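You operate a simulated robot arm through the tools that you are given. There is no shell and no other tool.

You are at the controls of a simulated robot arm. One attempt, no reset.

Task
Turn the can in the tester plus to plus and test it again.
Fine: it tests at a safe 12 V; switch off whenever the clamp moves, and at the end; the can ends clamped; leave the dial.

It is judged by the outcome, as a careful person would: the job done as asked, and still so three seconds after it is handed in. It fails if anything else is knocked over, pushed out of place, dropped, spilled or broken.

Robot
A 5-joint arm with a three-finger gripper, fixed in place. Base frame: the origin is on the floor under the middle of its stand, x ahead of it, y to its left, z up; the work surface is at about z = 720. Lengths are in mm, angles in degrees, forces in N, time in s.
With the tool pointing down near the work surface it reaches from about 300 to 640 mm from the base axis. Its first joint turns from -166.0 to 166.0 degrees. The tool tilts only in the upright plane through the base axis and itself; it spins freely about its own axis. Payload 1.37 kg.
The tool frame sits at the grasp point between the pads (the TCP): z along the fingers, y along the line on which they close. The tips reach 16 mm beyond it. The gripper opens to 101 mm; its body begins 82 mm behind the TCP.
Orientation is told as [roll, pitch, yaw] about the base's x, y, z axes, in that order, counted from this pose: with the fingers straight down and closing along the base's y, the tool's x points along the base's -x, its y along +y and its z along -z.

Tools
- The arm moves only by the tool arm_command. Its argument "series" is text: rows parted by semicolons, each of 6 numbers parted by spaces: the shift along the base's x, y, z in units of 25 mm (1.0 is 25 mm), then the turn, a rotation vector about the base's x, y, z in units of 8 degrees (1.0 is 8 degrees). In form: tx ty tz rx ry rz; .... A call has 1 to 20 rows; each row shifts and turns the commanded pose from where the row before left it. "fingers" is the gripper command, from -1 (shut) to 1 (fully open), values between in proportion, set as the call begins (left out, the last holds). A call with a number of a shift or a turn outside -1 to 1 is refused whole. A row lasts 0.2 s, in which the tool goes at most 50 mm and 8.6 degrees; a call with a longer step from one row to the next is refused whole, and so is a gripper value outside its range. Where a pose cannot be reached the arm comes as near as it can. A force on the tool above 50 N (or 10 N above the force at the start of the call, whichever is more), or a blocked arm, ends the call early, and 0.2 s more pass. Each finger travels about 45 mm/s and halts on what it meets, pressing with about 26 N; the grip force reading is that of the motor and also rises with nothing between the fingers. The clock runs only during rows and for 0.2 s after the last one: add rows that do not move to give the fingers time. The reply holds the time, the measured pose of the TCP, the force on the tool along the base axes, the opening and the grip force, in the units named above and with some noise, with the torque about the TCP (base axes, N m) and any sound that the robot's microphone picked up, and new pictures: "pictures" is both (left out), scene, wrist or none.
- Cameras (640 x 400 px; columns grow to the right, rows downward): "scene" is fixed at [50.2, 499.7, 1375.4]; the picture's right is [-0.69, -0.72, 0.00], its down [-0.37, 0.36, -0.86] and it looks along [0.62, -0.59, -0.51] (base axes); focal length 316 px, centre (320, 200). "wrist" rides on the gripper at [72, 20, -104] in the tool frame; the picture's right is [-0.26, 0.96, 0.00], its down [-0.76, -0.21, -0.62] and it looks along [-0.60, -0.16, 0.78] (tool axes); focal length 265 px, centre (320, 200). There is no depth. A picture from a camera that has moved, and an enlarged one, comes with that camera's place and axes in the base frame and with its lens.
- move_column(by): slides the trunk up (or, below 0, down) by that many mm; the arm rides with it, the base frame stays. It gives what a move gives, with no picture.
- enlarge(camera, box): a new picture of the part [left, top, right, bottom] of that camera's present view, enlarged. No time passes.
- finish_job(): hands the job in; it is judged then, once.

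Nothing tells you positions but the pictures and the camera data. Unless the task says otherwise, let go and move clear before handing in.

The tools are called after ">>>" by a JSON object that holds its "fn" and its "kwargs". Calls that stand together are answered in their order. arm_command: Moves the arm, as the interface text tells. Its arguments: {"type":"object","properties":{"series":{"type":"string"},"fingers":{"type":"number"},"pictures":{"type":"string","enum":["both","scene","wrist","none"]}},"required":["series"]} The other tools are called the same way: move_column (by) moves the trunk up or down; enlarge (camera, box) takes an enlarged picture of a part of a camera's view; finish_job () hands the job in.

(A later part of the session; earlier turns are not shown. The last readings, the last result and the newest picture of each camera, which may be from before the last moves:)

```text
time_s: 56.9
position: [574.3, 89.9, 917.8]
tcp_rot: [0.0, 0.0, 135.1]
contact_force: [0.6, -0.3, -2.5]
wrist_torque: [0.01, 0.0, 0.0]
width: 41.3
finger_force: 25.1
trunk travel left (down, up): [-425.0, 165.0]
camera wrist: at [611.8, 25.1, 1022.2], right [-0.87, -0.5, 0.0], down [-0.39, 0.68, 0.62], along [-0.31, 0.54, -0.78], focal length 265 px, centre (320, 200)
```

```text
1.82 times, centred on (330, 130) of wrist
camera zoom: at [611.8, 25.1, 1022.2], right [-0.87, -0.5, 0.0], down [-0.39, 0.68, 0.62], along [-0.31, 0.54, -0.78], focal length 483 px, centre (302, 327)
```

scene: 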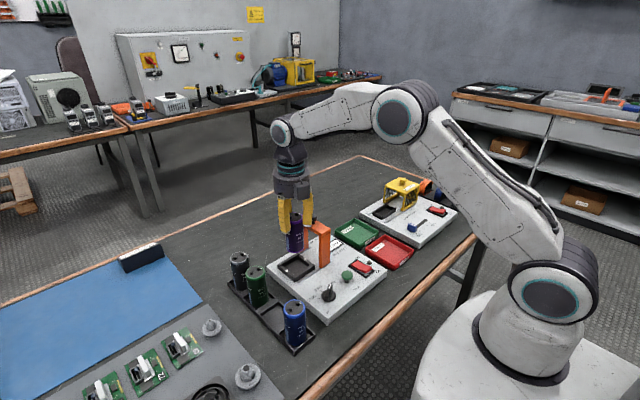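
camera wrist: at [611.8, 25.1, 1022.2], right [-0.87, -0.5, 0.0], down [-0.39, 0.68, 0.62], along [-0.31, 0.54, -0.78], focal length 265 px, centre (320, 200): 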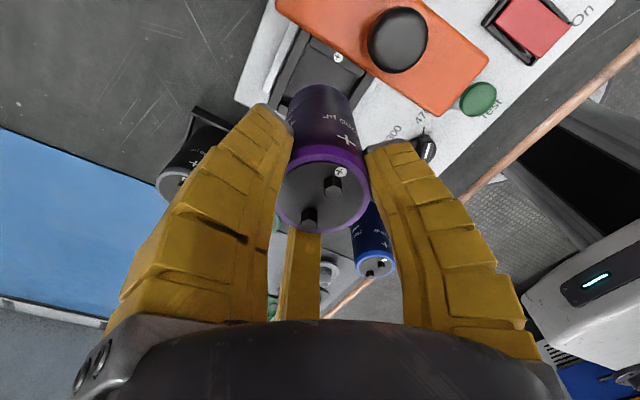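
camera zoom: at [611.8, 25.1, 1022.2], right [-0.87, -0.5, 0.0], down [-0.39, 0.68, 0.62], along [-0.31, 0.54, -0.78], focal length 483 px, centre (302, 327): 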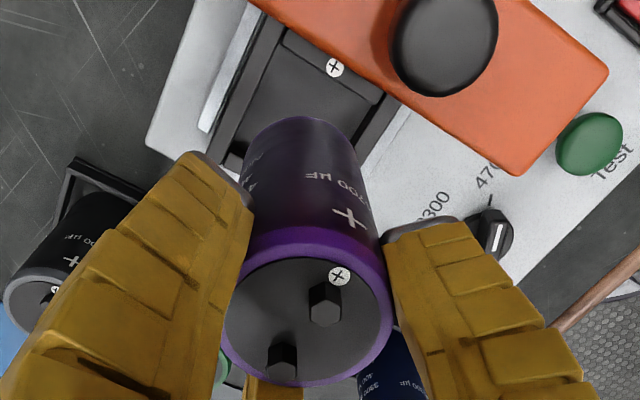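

The can's + now faces the socket's + side. I lower it into the socket, first most of the way.

>>> {"fn": "arm_command", "kwargs": {"series": "0 0 -0.6 0 0 0; 0 0 -0.6 0 0 0; 0 0 -0.6 0 0 0; 0 0 -0.3 0 0 0; 0 0 -0.2 0 0 0; 0 0 0 0 0 0", "pictures": "both"}}

>>> {"fn": "enlarge", "kwargs": {"camera": "scene", "box": [250, 170, 350, 290]}}

>>> {"fn": "enlarge", "kwargs": {"camera": "wrist", "box": [220, 20, 440, 240]}}

```text
time_s: 58.3
position: [573.7, 90.4, 860.9]
tcp_rot: [0.0, 0.0, 135.1]
contact_force: [-0.2, 0.0, -2.8]
wrist_torque: [-0.02, 0.06, 0.0]
width: 41.3
finger_force: 25.7
trunk travel left (down, up): [-425.0, 165.0]
camera wrist: at [611.1, 25.0, 964.1], right [-0.87, -0.5, 0.0], down [-0.39, 0.68, 0.62], along [-0.31, 0.54, -0.78], focal length 265 px, centre (320, 200)
```

scene: 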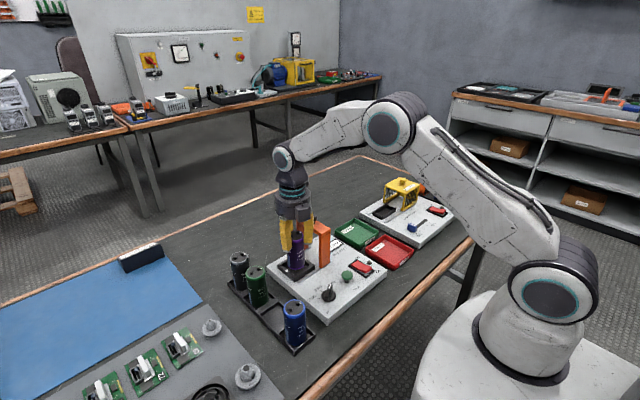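
wrist: 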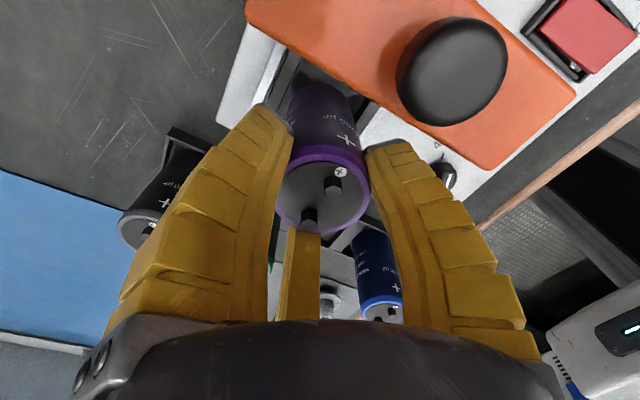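

```text
3.33 times, centred on (300, 230) of scene
camera zoom: at [50.2, 499.7, 1375.4], right [-0.69, -0.72, 0.0], down [-0.37, 0.36, -0.86], along [0.62, -0.59, -0.51], focal length 1052 px, centre (387, 100)
```

zoom: 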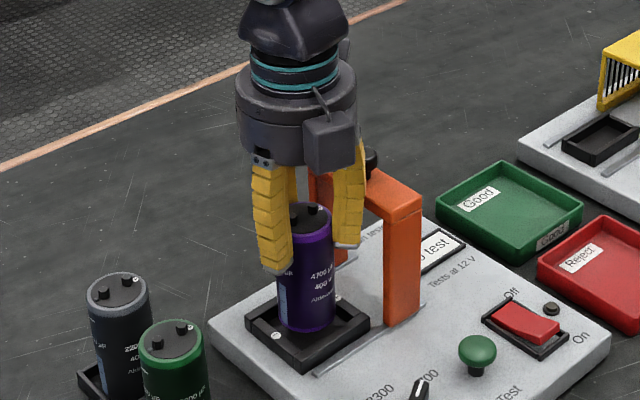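

```text
1.82 times, centred on (330, 130) of wrist
camera zoom: at [611.1, 25.0, 964.1], right [-0.87, -0.5, 0.0], down [-0.39, 0.68, 0.62], along [-0.31, 0.54, -0.78], focal length 483 px, centre (302, 327)
```

zoom: 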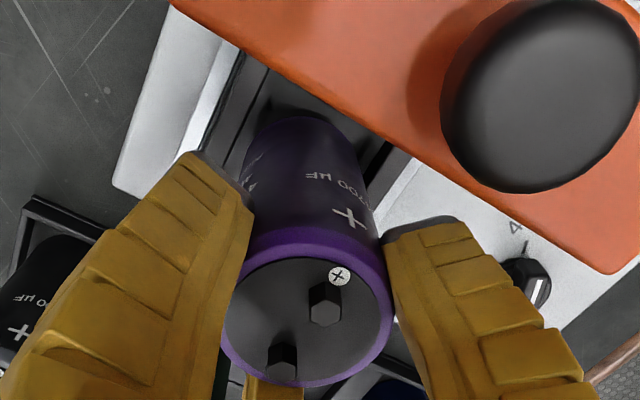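

Aligned and clear. I lower the last part in small steps.

>>> {"fn": "arm_command", "kwargs": {"series": "0 0 -0.2 0 0 0; 0 0 -0.2 0 0 0; 0 0 -0.16 0 0 0; 0 0 -0.1 0 0 0; 0 0 0 0 0 0", "pictures": "none"}}

```text
time_s: 59.5
position: [574.1, 90.6, 844.5]
tcp_rot: [0.1, 0.0, 135.1]
contact_force: [-0.4, 0.3, 1.0]
wrist_torque: [-0.01, 0.07, 0.02]
width: 41.8
finger_force: 25.7
trunk travel left (down, up): [-425.0, 165.0]
```

Contact begins (force rose from −2.8 to +1 N). One more millimetre, then I release gently.

>>> {"fn": "arm_command", "kwargs": {"series": "0 0 -0.04 0 0 0; 0 0 0 0 0 0", "pictures": "none"}}

>>> {"fn": "arm_command", "kwargs": {"series": "0 0 0 0 0 0; 0 0 0 0 0 0; 0 0 0 0 0 0; 0 0 0 0 0 0", "fingers": -0.1, "pictures": "both"}}

>>> {"fn": "enlarge", "kwargs": {"camera": "scene", "box": [250, 170, 350, 290]}}

>>> {"fn": "enlarge", "kwargs": {"camera": "wrist", "box": [220, 20, 440, 240]}}

```text
time_s: 60.1
position: [574.2, 91.0, 843.8]
tcp_rot: [-0.1, 0.1, 135.0]
contact_force: [1.1, 2.0, 7.5]
wrist_torque: [-0.05, 0.18, 0.01]
width: 42.0
finger_force: 26.1
trunk travel left (down, up): [-425.0, 165.0]
```

```text
time_s: 61.1
position: [574.7, 90.4, 843.4]
tcp_rot: [0.0, 0.0, 134.9]
contact_force: [-0.8, -0.4, -0.2]
wrist_torque: [-0.02, 0.03, 0.01]
width: 49.6
finger_force: 3.3
trunk travel left (down, up): [-425.0, 165.0]
camera wrist: at [611.4, 25.1, 947.3], right [-0.87, -0.5, 0.0], down [-0.39, 0.68, 0.62], along [-0.31, 0.54, -0.78], focal length 265 px, centre (320, 200)
```

scene: 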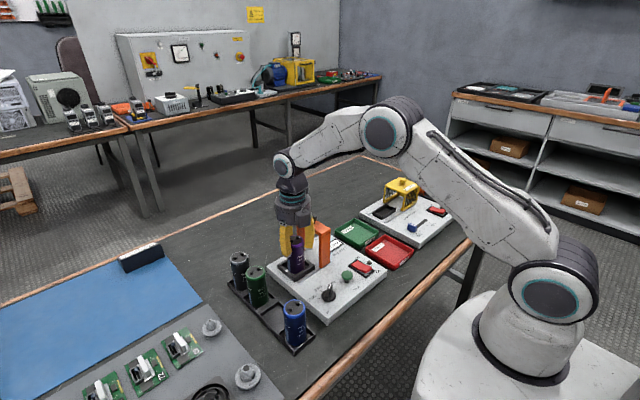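
wrist: 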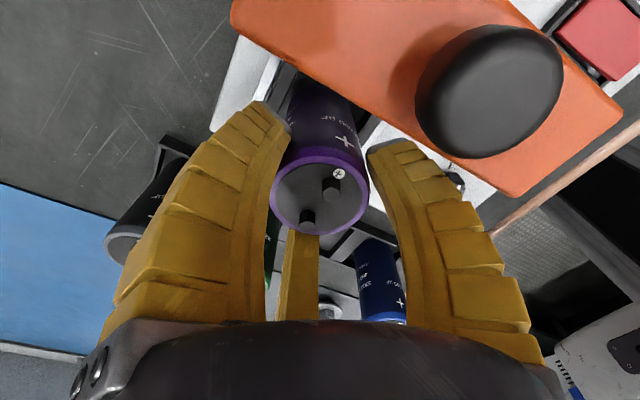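

```text
3.33 times, centred on (300, 230) of scene
camera zoom: at [50.2, 499.7, 1375.4], right [-0.69, -0.72, 0.0], down [-0.37, 0.36, -0.86], along [0.62, -0.59, -0.51], focal length 1052 px, centre (387, 100)
```

zoom: 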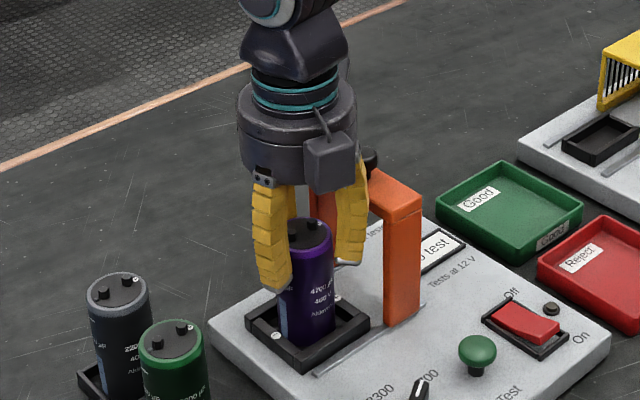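

```text
1.82 times, centred on (330, 130) of wrist
camera zoom: at [611.4, 25.1, 947.3], right [-0.87, -0.5, 0.0], down [-0.39, 0.68, 0.62], along [-0.31, 0.54, -0.78], focal length 483 px, centre (302, 327)
```

zoom: 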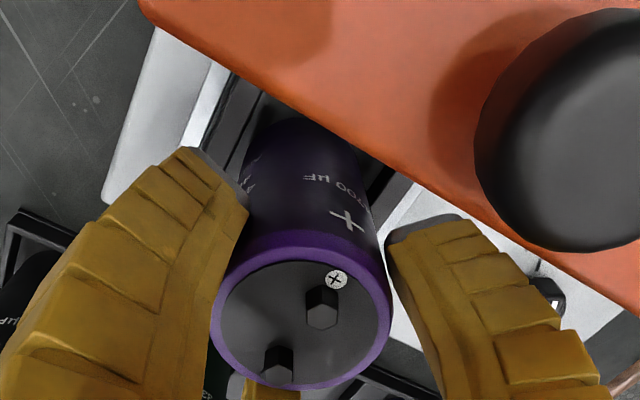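

The can is seated with + toward the socket's +. I lift straight up, then go over the clamp knob with the gripper turned to an equivalent grip orientation.

>>> {"fn": "arm_command", "kwargs": {"series": "0 0 0.4 0 0 0; 0 0 0.8 0 0 0; 0 0 1 0 0 0; 0 0 1 0 0 0; 0 0 1 0 0 0; 0 0 1 0 0 0; 0 -0.45 0 0 0 -0.9375; 0 -0.45 0 0 0 -0.9375; 0 -0.45 0 0 0 -0.9375; 0 -0.45 0 0 0 -0.9375; 0 -0.45 0 0 0 -0.9375; 0 -0.43 0 0 0 -0.9375; 0 0 0 0 0 0", "fingers": -0.1, "pictures": "both"}}

>>> {"fn": "enlarge", "kwargs": {"camera": "scene", "box": [250, 170, 350, 290]}}

>>> {"fn": "enlarge", "kwargs": {"camera": "wrist", "box": [220, 20, 440, 240]}}

```text
time_s: 63.9
position: [575.3, 22.6, 974.2]
tcp_rot: [-0.1, 0.0, 89.9]
contact_force: [0.9, 0.3, -0.1]
wrist_torque: [0.0, 0.01, -0.01]
width: 49.6
finger_force: 3.3
trunk travel left (down, up): [-425.0, 165.0]
camera wrist: at [554.3, -49.1, 1077.4], right [-0.96, 0.27, 0.0], down [0.21, 0.76, 0.62], along [0.17, 0.6, -0.78], focal length 265 px, centre (320, 200)
```

scene: 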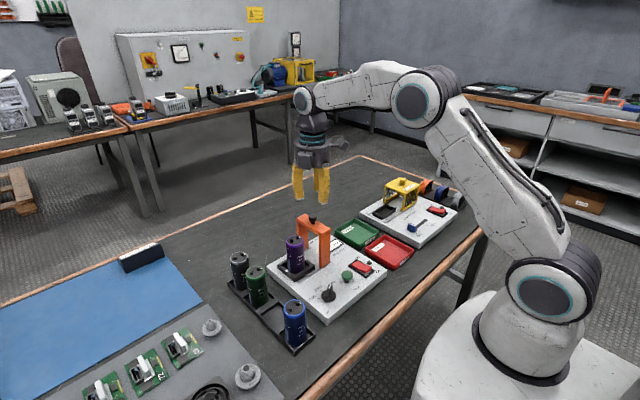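
wrist: 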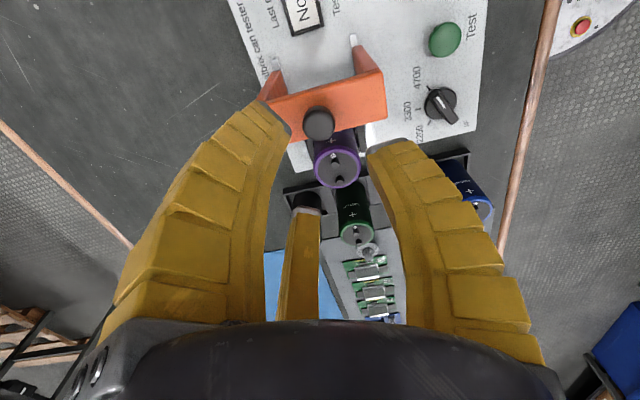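

```text
3.33 times, centred on (300, 230) of scene
camera zoom: at [50.2, 499.7, 1375.4], right [-0.69, -0.72, 0.0], down [-0.37, 0.36, -0.86], along [0.62, -0.59, -0.51], focal length 1052 px, centre (387, 100)
```

zoom: 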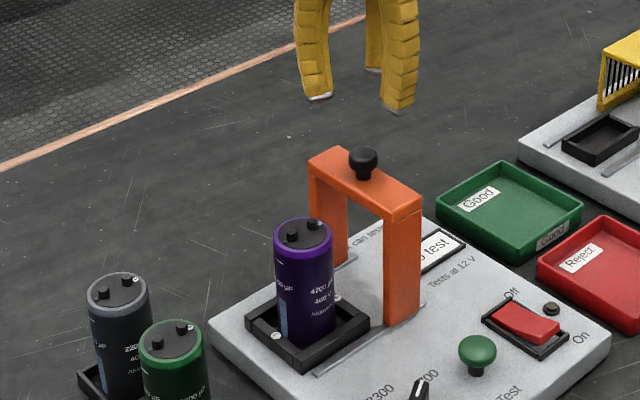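

```text
1.82 times, centred on (330, 130) of wrist
camera zoom: at [554.3, -49.1, 1077.4], right [-0.96, 0.27, 0.0], down [0.21, 0.76, 0.62], along [0.17, 0.6, -0.78], focal length 483 px, centre (302, 327)
```

zoom: 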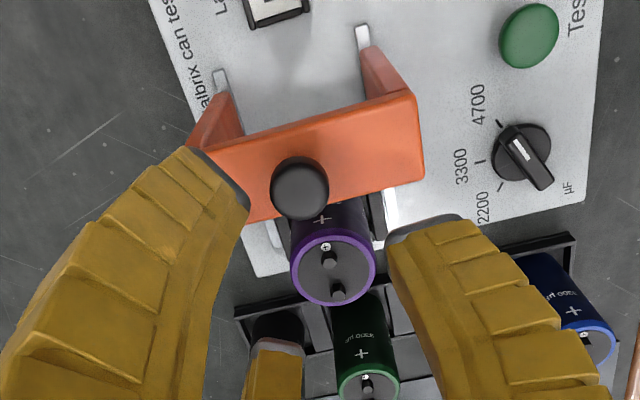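

The can stands upright with + at the socket's +; the knob is at about (574.8, 23.7). I descend onto the knob.

>>> {"fn": "arm_command", "kwargs": {"series": "0.01 0.03 -0.8 0 0 0; 0 0 -0.8 0 0 0; 0 0 -0.8 0 0 0; 0 0 -0.4 0 0 0; 0 0 -0.24 0 0 0; 0 0 0 0 0 0", "pictures": "none"}}

>>> {"fn": "arm_command", "kwargs": {"series": "0 0 0 0 0 0; 0 0 0 0 0 0; 0 0 0 0 0 0; 0 0 0 0 0 0", "fingers": -1, "pictures": "both"}}

>>> {"fn": "enlarge", "kwargs": {"camera": "scene", "box": [250, 170, 350, 290]}}

```text
time_s: 65.3
position: [574.6, 23.1, 896.8]
tcp_rot: [0.1, 0.0, 90.0]
contact_force: [0.0, 0.1, 1.1]
wrist_torque: [0.02, -0.02, 0.04]
width: 49.5
finger_force: 3.1
trunk travel left (down, up): [-425.0, 165.0]
```

```text
time_s: 66.3
position: [574.2, 23.0, 898.2]
tcp_rot: [-0.2, 0.1, 90.0]
contact_force: [3.1, 0.8, 7.7]
wrist_torque: [-0.01, 0.16, 0.02]
width: 18.9
finger_force: 28.4
trunk travel left (down, up): [-425.0, 165.0]
camera wrist: at [554.9, -48.3, 1001.9], right [-0.96, 0.26, 0.0], down [0.21, 0.76, 0.62], along [0.17, 0.6, -0.78], focal length 265 px, centre (320, 200)
```

scene: 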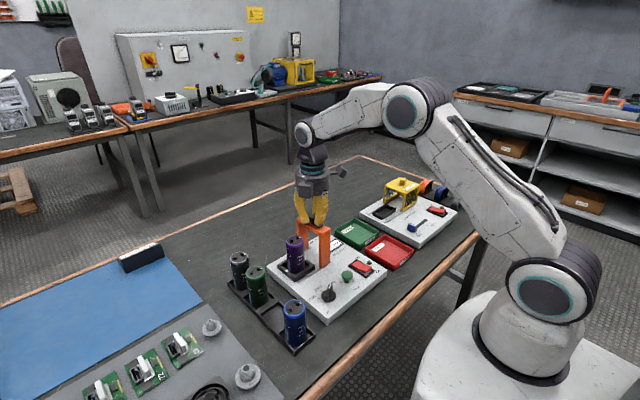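
wrist: 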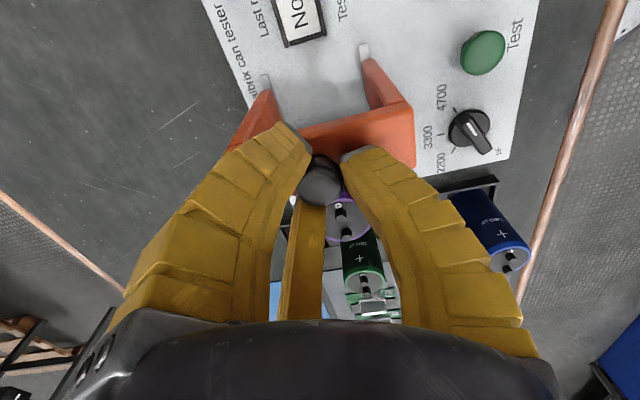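

```text
3.33 times, centred on (300, 230) of scene
camera zoom: at [50.2, 499.7, 1375.4], right [-0.69, -0.72, 0.0], down [-0.37, 0.36, -0.86], along [0.62, -0.59, -0.51], focal length 1052 px, centre (387, 100)
```

zoom: 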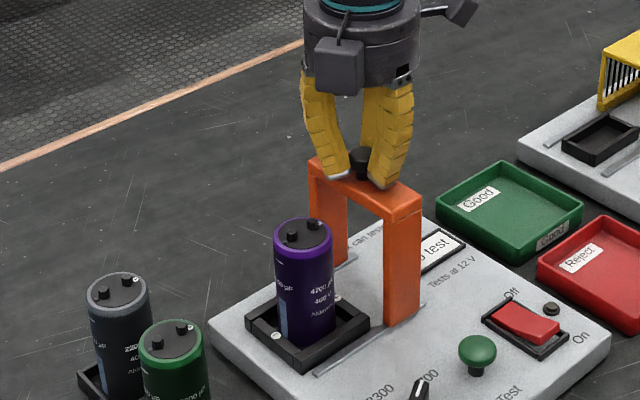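

Knob gripped. I slide the clamp back toward the can (+y) slowly.

>>> {"fn": "arm_command", "kwargs": {"series": "0 0.2 0.04 0 0 0; 0 0.2 0 0 0 0; 0 0.2 0 0 0 0; 0 0.2 0 0 0 0; 0 0.2 0 0 0 0; 0 0.2 0 0 0 0; 0 0.2 0 0 0 0; 0 0.2 0 0 0 0; 0 0.2 0 0 0 0; 0 0.2 0 0 0 0; 0 0 0 0 0 0", "pictures": "both"}}

>>> {"fn": "enlarge", "kwargs": {"camera": "scene", "box": [250, 170, 350, 290]}}

```text
time_s: 68.7
position: [575.3, 74.5, 898.8]
tcp_rot: [-0.1, 0.0, 90.1]
contact_force: [7.6, -0.1, 3.5]
wrist_torque: [0.03, -0.13, 0.0]
width: 17.1
finger_force: 28.3
trunk travel left (down, up): [-425.0, 165.0]
camera wrist: at [555.2, 1.8, 1002.3], right [-0.96, 0.26, 0.0], down [0.21, 0.76, 0.62], along [0.16, 0.6, -0.78], focal length 265 px, centre (320, 200)
```

scene: 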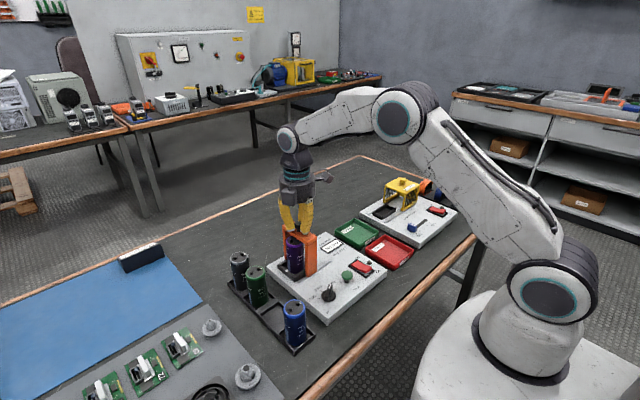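
wrist: 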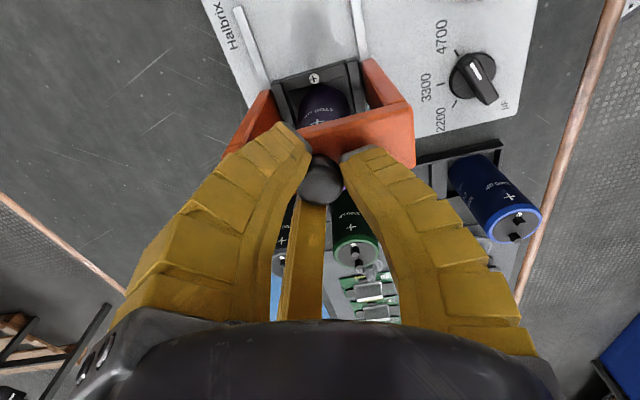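

```text
3.33 times, centred on (300, 230) of scene
camera zoom: at [50.2, 499.7, 1375.4], right [-0.69, -0.72, 0.0], down [-0.37, 0.36, -0.86], along [0.62, -0.59, -0.51], focal length 1052 px, centre (387, 100)
```

zoom: 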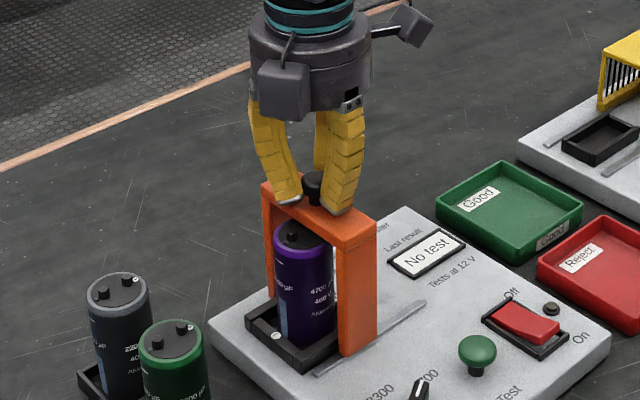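

Nearly over the can. I go the last ~17 mm in small steps, watching for the end stop.

>>> {"fn": "arm_command", "kwargs": {"series": "0 0.16 0 0 0 0; 0 0.16 0 0 0 0; 0 0.16 0 0 0 0; 0 0.12 0 0 0 0; 0 0 0 0 0 0", "pictures": "none"}}

>>> {"fn": "enlarge", "kwargs": {"camera": "scene", "box": [250, 170, 350, 290]}}

```text
time_s: 69.9
position: [575.1, 89.6, 898.0]
tcp_rot: [0.1, 0.0, 90.0]
contact_force: [6.4, -1.3, 5.4]
wrist_torque: [-0.03, -0.04, 0.01]
width: 17.8
finger_force: 27.3
trunk travel left (down, up): [-425.0, 165.0]
```

```text
3.33 times, centred on (300, 230) of scene
camera zoom: at [50.2, 499.7, 1375.4], right [-0.69, -0.72, 0.0], down [-0.37, 0.36, -0.86], along [0.62, -0.59, -0.51], focal length 1052 px, centre (387, 100)
```

zoom: 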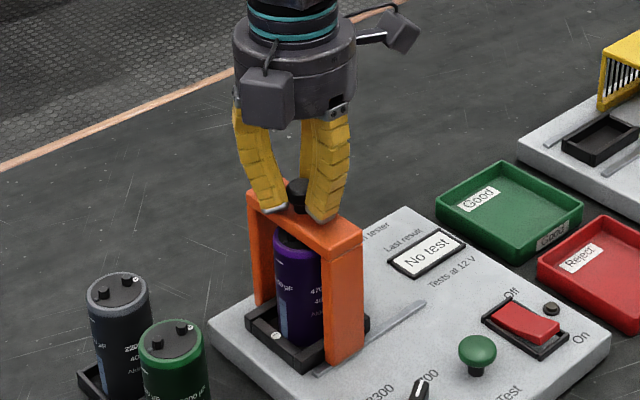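

Almost at the original closed position. I nudge gently to the end stop.

>>> {"fn": "arm_command", "kwargs": {"series": "0 0.06 0 0 0 0; 0 0.06 0 0 0 0; 0 0 0 0 0 0", "pictures": "none"}}

>>> {"fn": "enlarge", "kwargs": {"camera": "scene", "box": [275, 235, 323, 285]}}

```text
time_s: 70.7
position: [575.2, 90.5, 897.3]
tcp_rot: [0.1, -0.1, 89.9]
contact_force: [9.2, -10.5, 5.5]
wrist_torque: [-0.16, -0.16, -0.05]
width: 17.6
finger_force: 27.7
trunk travel left (down, up): [-425.0, 165.0]
```

```text
8.00 times, centred on (299, 260) of scene
camera zoom: at [50.2, 499.7, 1375.4], right [-0.69, -0.72, 0.0], down [-0.37, 0.36, -0.86], along [0.62, -0.59, -0.51], focal length 2525 px, centre (488, -280)
```

zoom: 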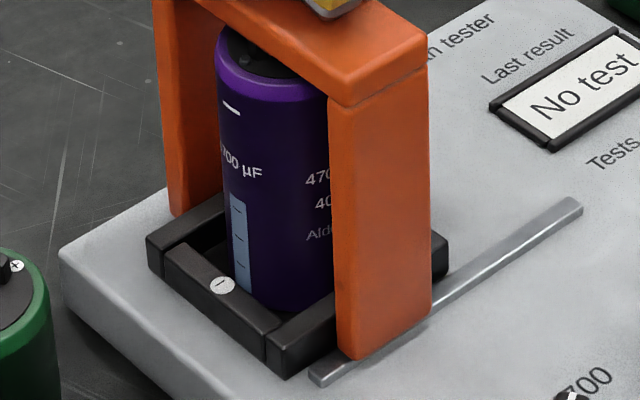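

The clamp is fully closed at its original place, − facing − and + facing +, and the tester hasn't moved. I release the knob and lift off.

>>> {"fn": "arm_command", "kwargs": {"series": "0 -0.05 0 0 0 0; 0 0 0 0 0 0", "pictures": "none"}}

>>> {"fn": "arm_command", "kwargs": {"series": "0 0 0 0 0 0; 0 0 0 0 0 0; 0 0 0 0 0 0; 0 0 0 0 0 0; 0 0 0.4 0 0 0; 0 0 0.8 0 0 0; 0 0 1 0 0 0; 0 0 1 0 0 0; 0 0 0 0 0 0", "fingers": 0.0, "pictures": "both"}}

>>> {"fn": "enlarge", "kwargs": {"camera": "scene", "box": [250, 190, 390, 290]}}

```text
time_s: 71.3
position: [575.2, 90.8, 899.2]
tcp_rot: [0.0, -0.1, 89.9]
contact_force: [9.7, -7.9, 4.8]
wrist_torque: [-0.1, -0.04, -0.01]
width: 18.0
finger_force: 28.1
trunk travel left (down, up): [-425.0, 165.0]
```

```text
time_s: 73.3
position: [574.0, 92.1, 978.0]
tcp_rot: [-0.1, 0.1, 90.0]
contact_force: [0.1, 1.0, 0.3]
wrist_torque: [-0.03, 0.0, -0.02]
width: 54.3
finger_force: 3.1
trunk travel left (down, up): [-425.0, 165.0]
camera wrist: at [554.8, 19.5, 1082.1], right [-0.96, 0.26, 0.0], down [0.21, 0.76, 0.62], along [0.16, 0.6, -0.78], focal length 265 px, centre (320, 200)
```

scene: 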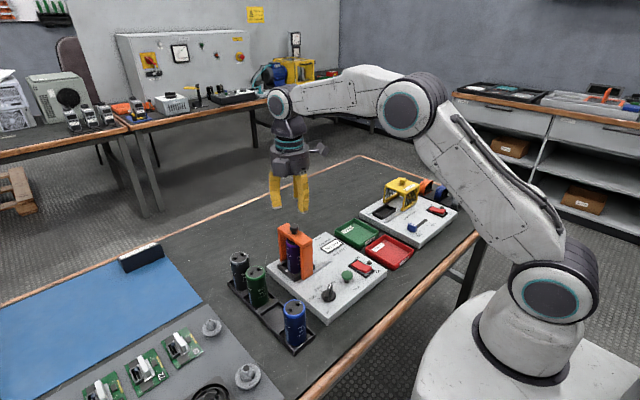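
wrist: 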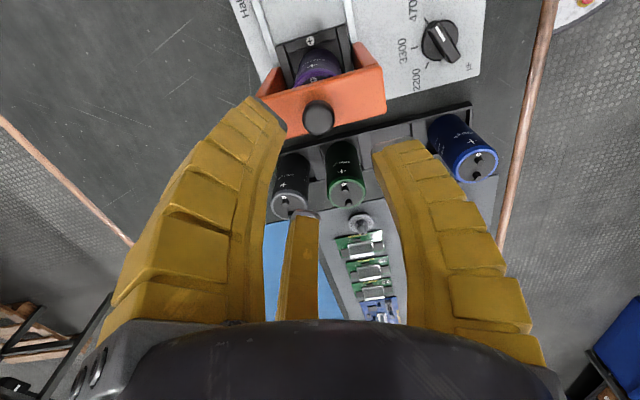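

```text
4.00 times, centred on (320, 240) of scene
camera zoom: at [50.2, 499.7, 1375.4], right [-0.69, -0.72, 0.0], down [-0.37, 0.36, -0.86], along [0.62, -0.59, -0.51], focal length 1263 px, centre (320, 40)
```

zoom: 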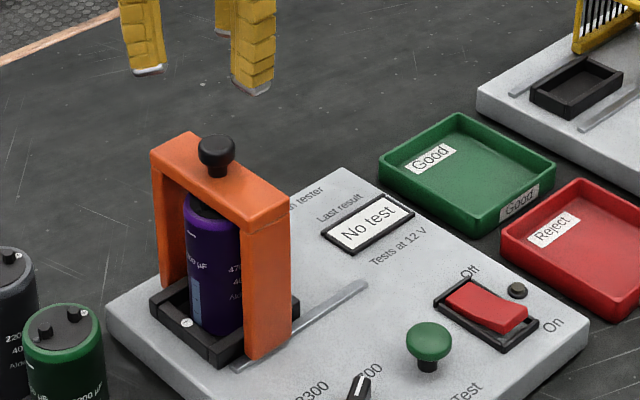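

The can is clamped, display "No test", power off. Now I close the fingers, turn one finger to +x, and move over the raised On end of the rocker.

>>> {"fn": "arm_command", "kwargs": {"series": "-0.775 -0.67 0 0 0 -0.9375; -0.775 -0.67 0 0 0 -0.9375; -0.775 -0.67 0 0 0 -0.9375; -0.775 -0.67 0 0 0 -0.9375; -0.775 -0.67 0 0 0 -0.9375; -0.775 -0.67 0 0 0 -0.9375; -0.775 -0.67 0 0 0 -0.9375; -0.775 -0.67 0 0 0 -0.9375; 0 0 -1 0 0 0; 0 0 -1 0 0 0; 0 0 -1 0 0 0; 0 0 -1 0 0 0; 0 0 -1 0 0 0; 0 0 -1 0 0 0; 0 0 0 0 0 0; 0 0 0 0 0 0", "fingers": -1, "pictures": "both"}}

>>> {"fn": "enlarge", "kwargs": {"camera": "scene", "box": [325, 220, 405, 300]}}

>>> {"fn": "enlarge", "kwargs": {"camera": "wrist", "box": [200, 20, 424, 200]}}

```text
time_s: 76.7
position: [418.7, -43.5, 828.5]
tcp_rot: [0.0, 0.1, 30.0]
contact_force: [0.5, -0.4, 0.4]
wrist_torque: [0.02, -0.02, 0.02]
width: 0.0
finger_force: 25.6
trunk travel left (down, up): [-425.0, 165.0]
camera wrist: at [346.6, -62.3, 932.6], right [-0.25, 0.97, 0.0], down [0.76, 0.2, 0.62], along [0.6, 0.16, -0.78], focal length 265 px, centre (320, 200)
```

scene: 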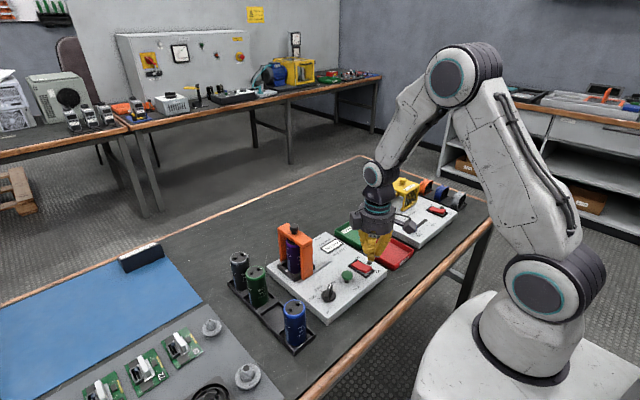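
wrist: 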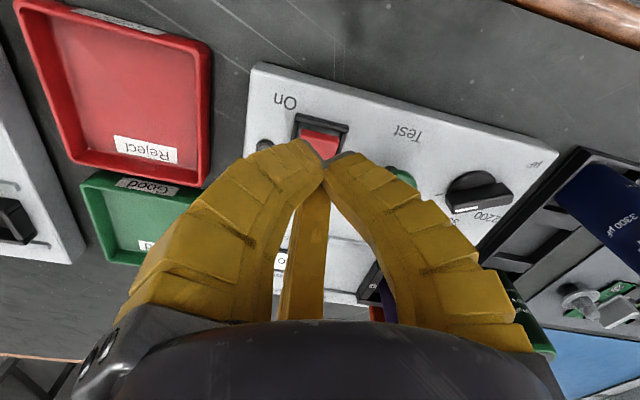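

```text
5.00 times, centred on (365, 260) of scene
camera zoom: at [50.2, 499.7, 1375.4], right [-0.69, -0.72, 0.0], down [-0.37, 0.36, -0.86], along [0.62, -0.59, -0.51], focal length 1578 px, centre (95, -100)
```

zoom: 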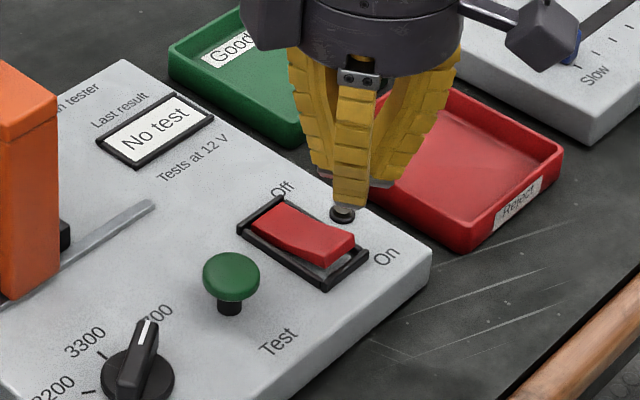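

```text
2.22 times, centred on (312, 110) of wrist
camera zoom: at [346.6, -62.3, 932.6], right [-0.25, 0.97, 0.0], down [0.76, 0.2, 0.62], along [0.6, 0.16, -0.78], focal length 590 px, centre (338, 400)
```

zoom: 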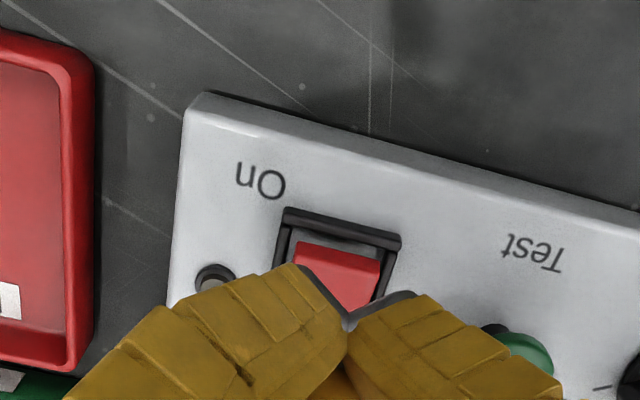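

The tips hover near the On end (edge at x≈419). I shift slightly toward the base and press down in small steps.

>>> {"fn": "arm_command", "kwargs": {"series": "-0.1 0 -0.6 0 0 0; 0 0 -0.6 0 0 0; 0 0 -0.6 0 0 0; 0 0 -0.12 0 0 0; 0 0 -0.1 0 0 0; 0 0 -0.1 0 0 0; 0 0 0 0 0 0", "pictures": "none"}}

>>> {"fn": "enlarge", "kwargs": {"camera": "scene", "box": [325, 220, 405, 300]}}

>>> {"fn": "enlarge", "kwargs": {"camera": "wrist", "box": [200, 20, 424, 200]}}

```text
time_s: 78.3
position: [416.2, -43.9, 774.5]
tcp_rot: [0.1, 0.0, 29.9]
contact_force: [-0.5, 0.7, 0.8]
wrist_torque: [-0.01, -0.04, 0.01]
width: 0.3
finger_force: 26.3
trunk travel left (down, up): [-425.0, 165.0]
```

```text
5.00 times, centred on (365, 260) of scene
camera zoom: at [50.2, 499.7, 1375.4], right [-0.69, -0.72, 0.0], down [-0.37, 0.36, -0.86], along [0.62, -0.59, -0.51], focal length 1578 px, centre (95, -100)
```

zoom: 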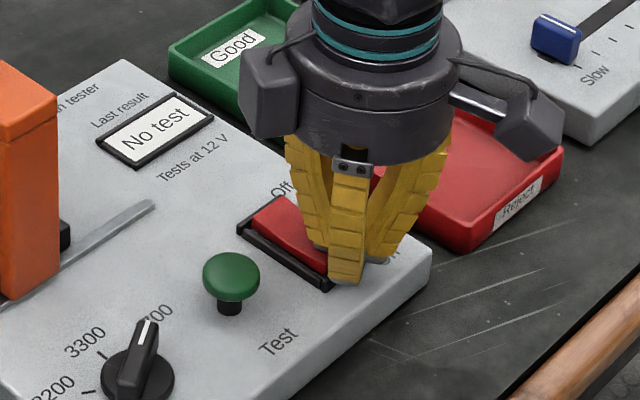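

```text
2.22 times, centred on (312, 110) of wrist
camera zoom: at [344.8, -62.7, 879.1], right [-0.25, 0.97, 0.0], down [0.76, 0.2, 0.62], along [0.6, 0.16, -0.78], focal length 590 px, centre (338, 400)
```

zoom: 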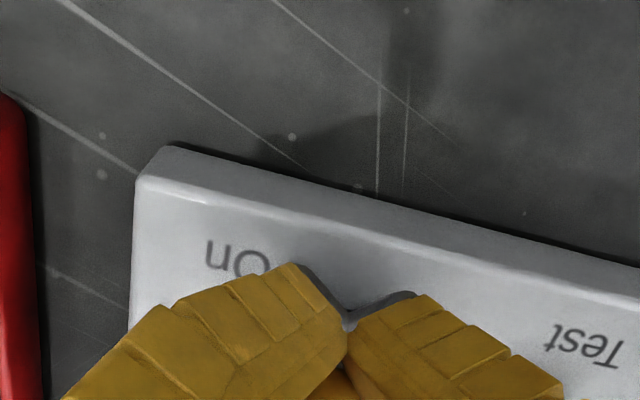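

Not clicked yet; I press a few millimetres further.

>>> {"fn": "arm_command", "kwargs": {"series": "0 0 -0.08 0 0 0; 0 0 -0.08 0 0 0; 0 0 0 0 0 0", "pictures": "none"}}

>>> {"fn": "enlarge", "kwargs": {"camera": "scene", "box": [325, 220, 405, 300]}}

```text
time_s: 79.1
position: [416.7, -43.2, 772.2]
tcp_rot: [0.0, 0.0, 29.9]
contact_force: [-1.3, -0.7, 3.8]
wrist_torque: [0.02, -0.05, 0.02]
width: 0.4
finger_force: 25.6
trunk travel left (down, up): [-425.0, 165.0]
heard: click
```

```text
5.00 times, centred on (365, 260) of scene
camera zoom: at [50.2, 499.7, 1375.4], right [-0.69, -0.72, 0.0], down [-0.37, 0.36, -0.86], along [0.62, -0.59, -0.51], focal length 1578 px, centre (95, -100)
```

zoom: 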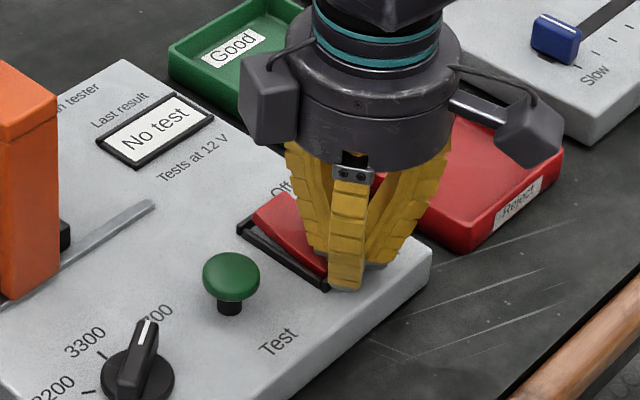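

Clicked. I lift and look to confirm the lamp, then move over the green test button at about (444.5, 21).

>>> {"fn": "arm_command", "kwargs": {"series": "0 0 0.6 0 0 0; 0 0 1 0 0 0; 0 0 1 0 0 0; 0.37 0.86 0 0 0 0; 0.37 0.86 0 0 0 0; 0.37 0.86 0 0 0 0; 0 0 0 0 0 0", "pictures": "both"}}

>>> {"fn": "enlarge", "kwargs": {"camera": "scene", "box": [305, 210, 405, 310]}}

>>> {"fn": "enlarge", "kwargs": {"camera": "wrist", "box": [200, 20, 424, 200]}}

```text
time_s: 80.7
position: [445.4, 20.3, 837.0]
tcp_rot: [0.0, 0.1, 30.0]
contact_force: [0.1, 0.1, -0.8]
wrist_torque: [0.0, -0.04, -0.03]
width: 0.0
finger_force: 25.9
trunk travel left (down, up): [-425.0, 165.0]
camera wrist: at [372.5, 2.2, 940.8], right [-0.25, 0.97, 0.0], down [0.76, 0.2, 0.62], along [0.6, 0.16, -0.78], focal length 265 px, centre (320, 200)
```

scene: 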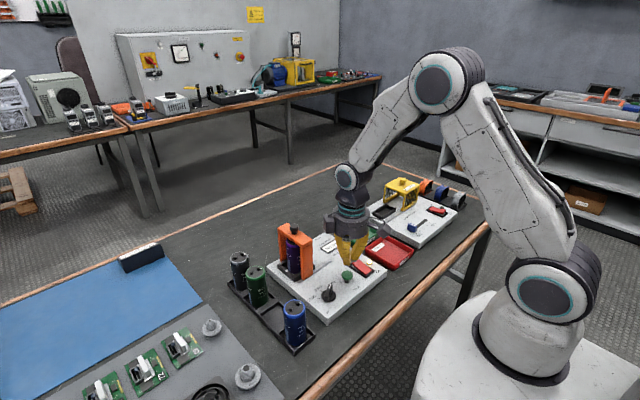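
wrist: 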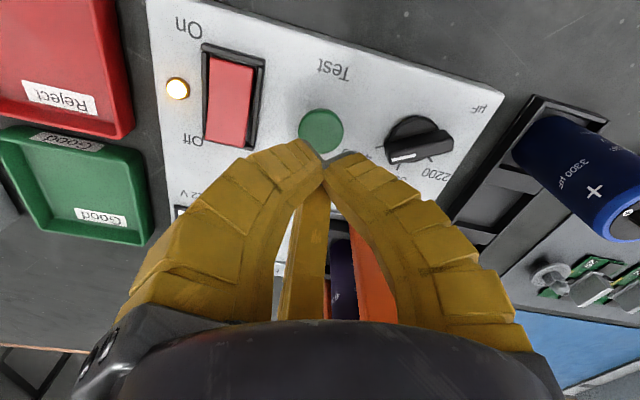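

```text
4.00 times, centred on (355, 260) of scene
camera zoom: at [50.2, 499.7, 1375.4], right [-0.69, -0.72, 0.0], down [-0.37, 0.36, -0.86], along [0.62, -0.59, -0.51], focal length 1263 px, centre (180, -40)
```

zoom: 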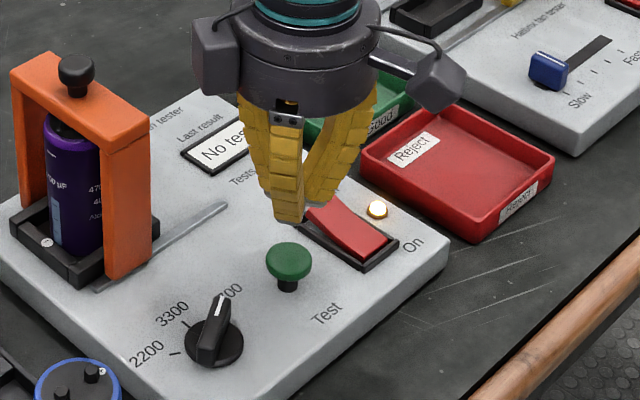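

```text
2.22 times, centred on (312, 110) of wrist
camera zoom: at [372.5, 2.2, 940.8], right [-0.25, 0.97, 0.0], down [0.76, 0.2, 0.62], along [0.6, 0.16, -0.78], focal length 590 px, centre (338, 400)
```

zoom: 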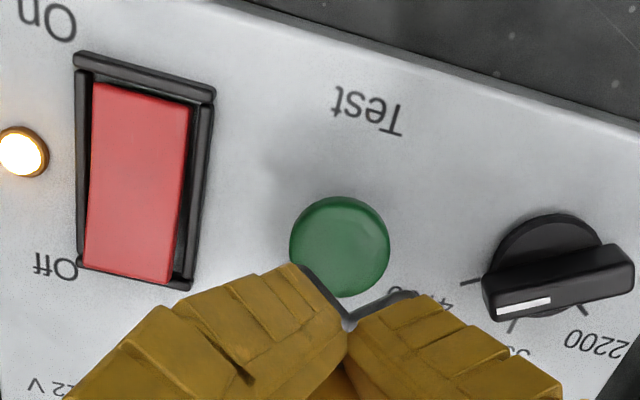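

The lamp is lit (on). I centre on the button and press down in small steps.

>>> {"fn": "arm_command", "kwargs": {"series": "-0.08 0 -0.6 0 0 0; 0 0 -0.6 0 0 0; 0 0 -0.3 0 0 0; 0 0 -0.1 0 0 0; 0 0 -0.1 0 0 0; 0 0 -0.1 0 0 0; 0 0 0 0 0 0", "pictures": "none"}}

>>> {"fn": "enlarge", "kwargs": {"camera": "scene", "box": [305, 210, 405, 310]}}

```text
time_s: 82.3
position: [442.7, 20.8, 790.9]
tcp_rot: [0.0, 0.1, 30.0]
contact_force: [0.5, 0.5, -0.3]
wrist_torque: [-0.01, 0.02, -0.01]
width: 6.0
finger_force: 28.1
trunk travel left (down, up): [-425.0, 165.0]
```

```text
4.00 times, centred on (355, 260) of scene
camera zoom: at [50.2, 499.7, 1375.4], right [-0.69, -0.72, 0.0], down [-0.37, 0.36, -0.86], along [0.62, -0.59, -0.51], focal length 1263 px, centre (180, -40)
```

zoom: 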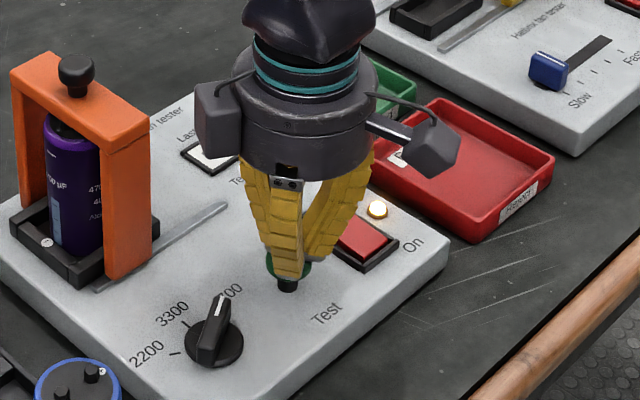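

The fingers are being wedged apart by the domed button instead of pressing it. I lift and use a single fingertip (the +x one) instead, shifting toward the base.

>>> {"fn": "arm_command", "kwargs": {"series": "0 0 0.4 0 0 0; 0 0 0.4 0 0 0; 0 0 0 0 0 0; -0.5 0 0 0 0 0; 0 0 0 0 0 0", "pictures": "both"}}

>>> {"fn": "enlarge", "kwargs": {"camera": "scene", "box": [305, 210, 405, 310]}}

>>> {"fn": "enlarge", "kwargs": {"camera": "wrist", "box": [200, 20, 424, 200]}}

```text
time_s: 83.5
position: [429.3, 22.0, 812.1]
tcp_rot: [0.0, 0.0, 30.0]
contact_force: [0.6, 0.1, -0.4]
wrist_torque: [0.01, 0.0, 0.0]
width: 0.0
finger_force: 27.4
trunk travel left (down, up): [-425.0, 165.0]
camera wrist: at [357.3, 1.9, 915.6], right [-0.25, 0.97, 0.0], down [0.76, 0.2, 0.62], along [0.6, 0.16, -0.78], focal length 265 px, centre (320, 200)
```

scene: 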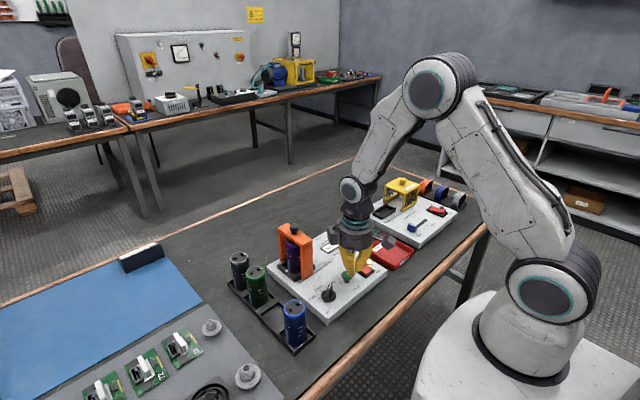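
wrist: 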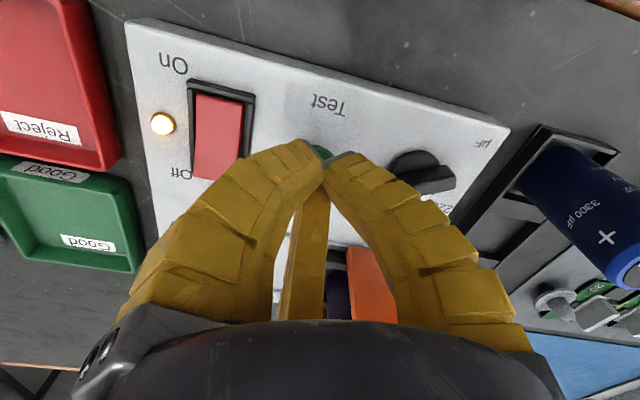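

```text
4.00 times, centred on (355, 260) of scene
camera zoom: at [50.2, 499.7, 1375.4], right [-0.69, -0.72, 0.0], down [-0.37, 0.36, -0.86], along [0.62, -0.59, -0.51], focal length 1263 px, centre (180, -40)
```

zoom: 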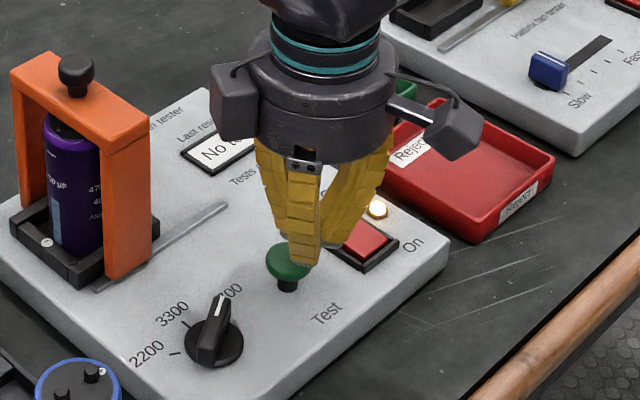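

```text
2.22 times, centred on (312, 110) of wrist
camera zoom: at [357.3, 1.9, 915.6], right [-0.25, 0.97, 0.0], down [0.76, 0.2, 0.62], along [0.6, 0.16, -0.78], focal length 590 px, centre (338, 400)
```

zoom: 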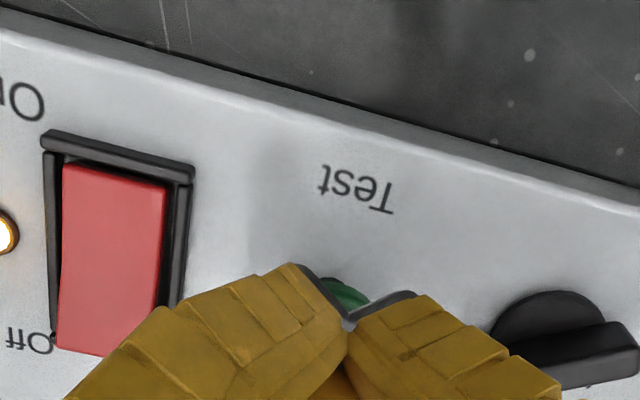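

One fingertip is now over the button's near half. I press down in small steps.

>>> {"fn": "arm_command", "kwargs": {"series": "-0.06 0 -0.5 0 0 0; 0 0 -0.12 0 0 0; 0 0 -0.12 0 0 0; 0 0 -0.12 0 0 0; 0 0 0 0 0 0", "pictures": "none"}}

>>> {"fn": "enlarge", "kwargs": {"camera": "scene", "box": [305, 210, 405, 310]}}

```text
time_s: 84.7
position: [428.7, 22.2, 791.2]
tcp_rot: [-0.1, 0.0, 30.0]
contact_force: [-0.4, -0.5, 0.2]
wrist_torque: [0.0, -0.01, -0.01]
width: 0.1
finger_force: 28.3
trunk travel left (down, up): [-425.0, 165.0]
```

```text
4.00 times, centred on (355, 260) of scene
camera zoom: at [50.2, 499.7, 1375.4], right [-0.69, -0.72, 0.0], down [-0.37, 0.36, -0.86], along [0.62, -0.59, -0.51], focal length 1263 px, centre (180, -40)
```

zoom: 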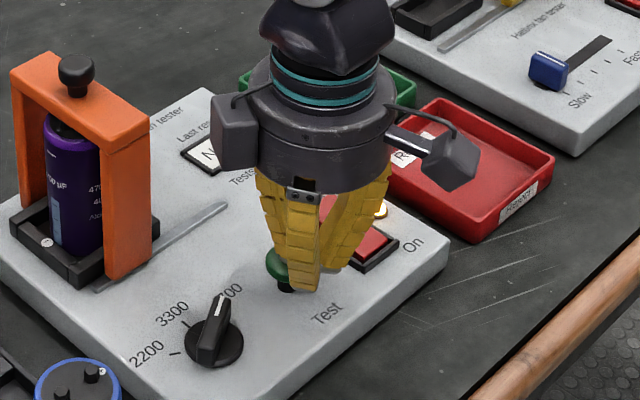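

No contact yet; I keep lowering in small steps.

>>> {"fn": "arm_command", "kwargs": {"series": "0 0 -0.1 0 0 0; 0 0 -0.1 0 0 0; 0 0 0 0 0 0", "pictures": "none"}}

>>> {"fn": "enlarge", "kwargs": {"camera": "scene", "box": [330, 250, 370, 290]}}

>>> {"fn": "enlarge", "kwargs": {"camera": "wrist", "box": [200, 20, 424, 200]}}

```text
time_s: 85.5
position: [427.9, 19.8, 784.6]
tcp_rot: [-0.1, 0.1, 30.0]
contact_force: [0.3, 0.8, 1.1]
wrist_torque: [-0.01, 0.0, 0.01]
width: 0.0
finger_force: 28.0
trunk travel left (down, up): [-425.0, 165.0]
```

```text
10.00 times, centred on (350, 270) of scene
camera zoom: at [50.2, 499.7, 1375.4], right [-0.69, -0.72, 0.0], down [-0.37, 0.36, -0.86], along [0.62, -0.59, -0.51], focal length 3157 px, centre (20, -500)
```

zoom: 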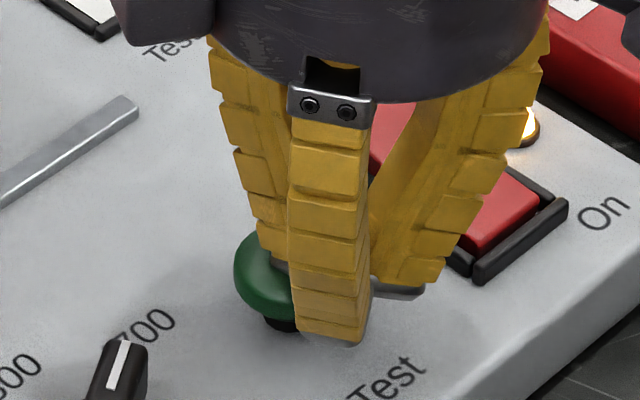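

```text
2.22 times, centred on (312, 110) of wrist
camera zoom: at [355.9, 1.6, 888.6], right [-0.25, 0.97, 0.0], down [0.76, 0.2, 0.62], along [0.6, 0.16, -0.78], focal length 590 px, centre (338, 400)
```

zoom: 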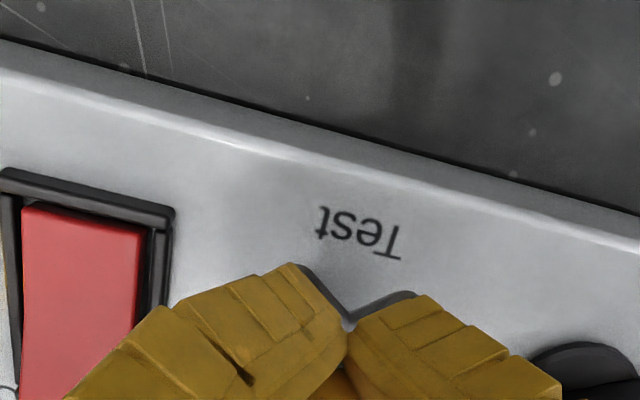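

The fingertip appears to be touching the button's top now; I press slightly further.

>>> {"fn": "arm_command", "kwargs": {"series": "0 0 -0.08 0 0 0; 0 0 -0.08 0 0 0; 0 0 0 0 0 0", "pictures": "none"}}

>>> {"fn": "enlarge", "kwargs": {"camera": "scene", "box": [305, 210, 405, 310]}}

```text
time_s: 86.3
position: [427.4, 21.3, 781.6]
tcp_rot: [0.0, 0.0, 29.9]
contact_force: [1.2, 0.9, 3.5]
wrist_torque: [0.02, 0.01, 0.02]
width: 0.1
finger_force: 28.4
trunk travel left (down, up): [-425.0, 165.0]
heard: click
```

```text
4.00 times, centred on (355, 260) of scene
camera zoom: at [50.2, 499.7, 1375.4], right [-0.69, -0.72, 0.0], down [-0.37, 0.36, -0.86], along [0.62, -0.59, -0.51], focal length 1263 px, centre (180, -40)
```

zoom: 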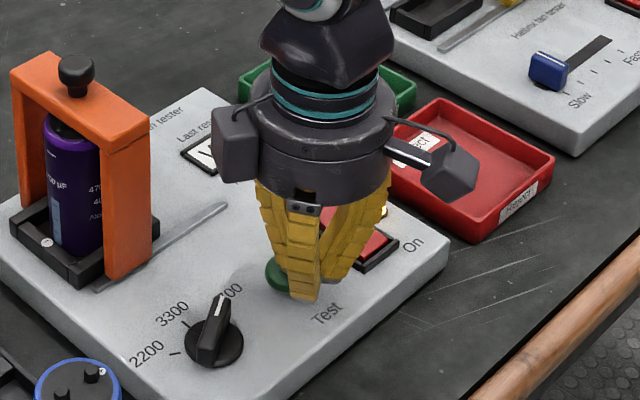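

A click. I hold briefly, then lift to read the display.

>>> {"fn": "arm_command", "kwargs": {"series": "0 0 0 0 0 0; 0 0 0.5 0 0 0; 0 0 1 0 0 0; 0 0 1 0 0 0; -0.3 -0.8 0.6 0 0 0; -0.3 -0.8 0.6 0 0 0; 0 0 0 0 0 0", "pictures": "scene"}}

>>> {"fn": "enlarge", "kwargs": {"camera": "scene", "box": [295, 210, 395, 310]}}

```text
time_s: 87.9
position: [413.4, -19.4, 872.4]
tcp_rot: [0.0, 0.1, 30.0]
contact_force: [0.3, 0.2, -0.6]
wrist_torque: [-0.02, -0.02, -0.02]
width: 0.0
finger_force: 27.7
trunk travel left (down, up): [-425.0, 165.0]
```

scene: 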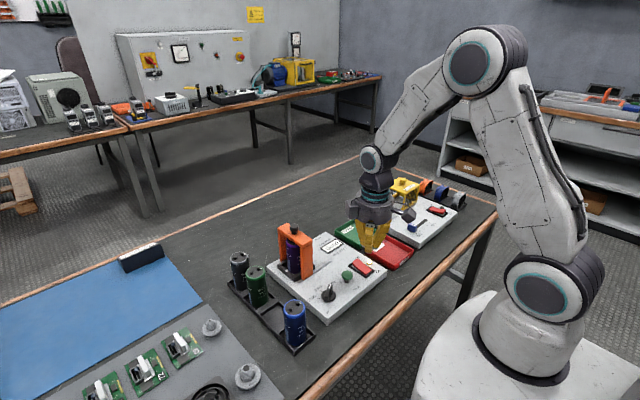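

```text
4.00 times, centred on (345, 260) of scene
camera zoom: at [50.2, 499.7, 1375.4], right [-0.69, -0.72, 0.0], down [-0.37, 0.36, -0.86], along [0.62, -0.59, -0.51], focal length 1263 px, centre (220, -40)
```

zoom: 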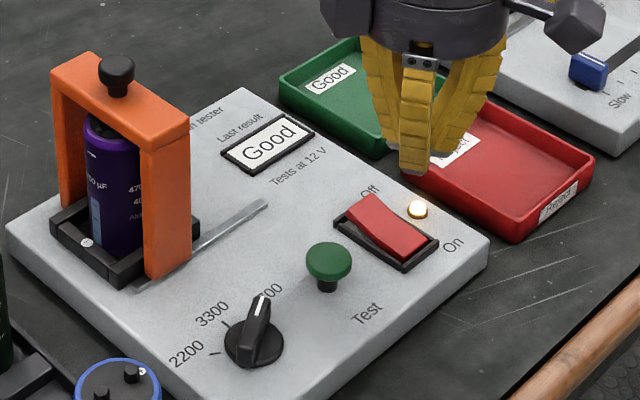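

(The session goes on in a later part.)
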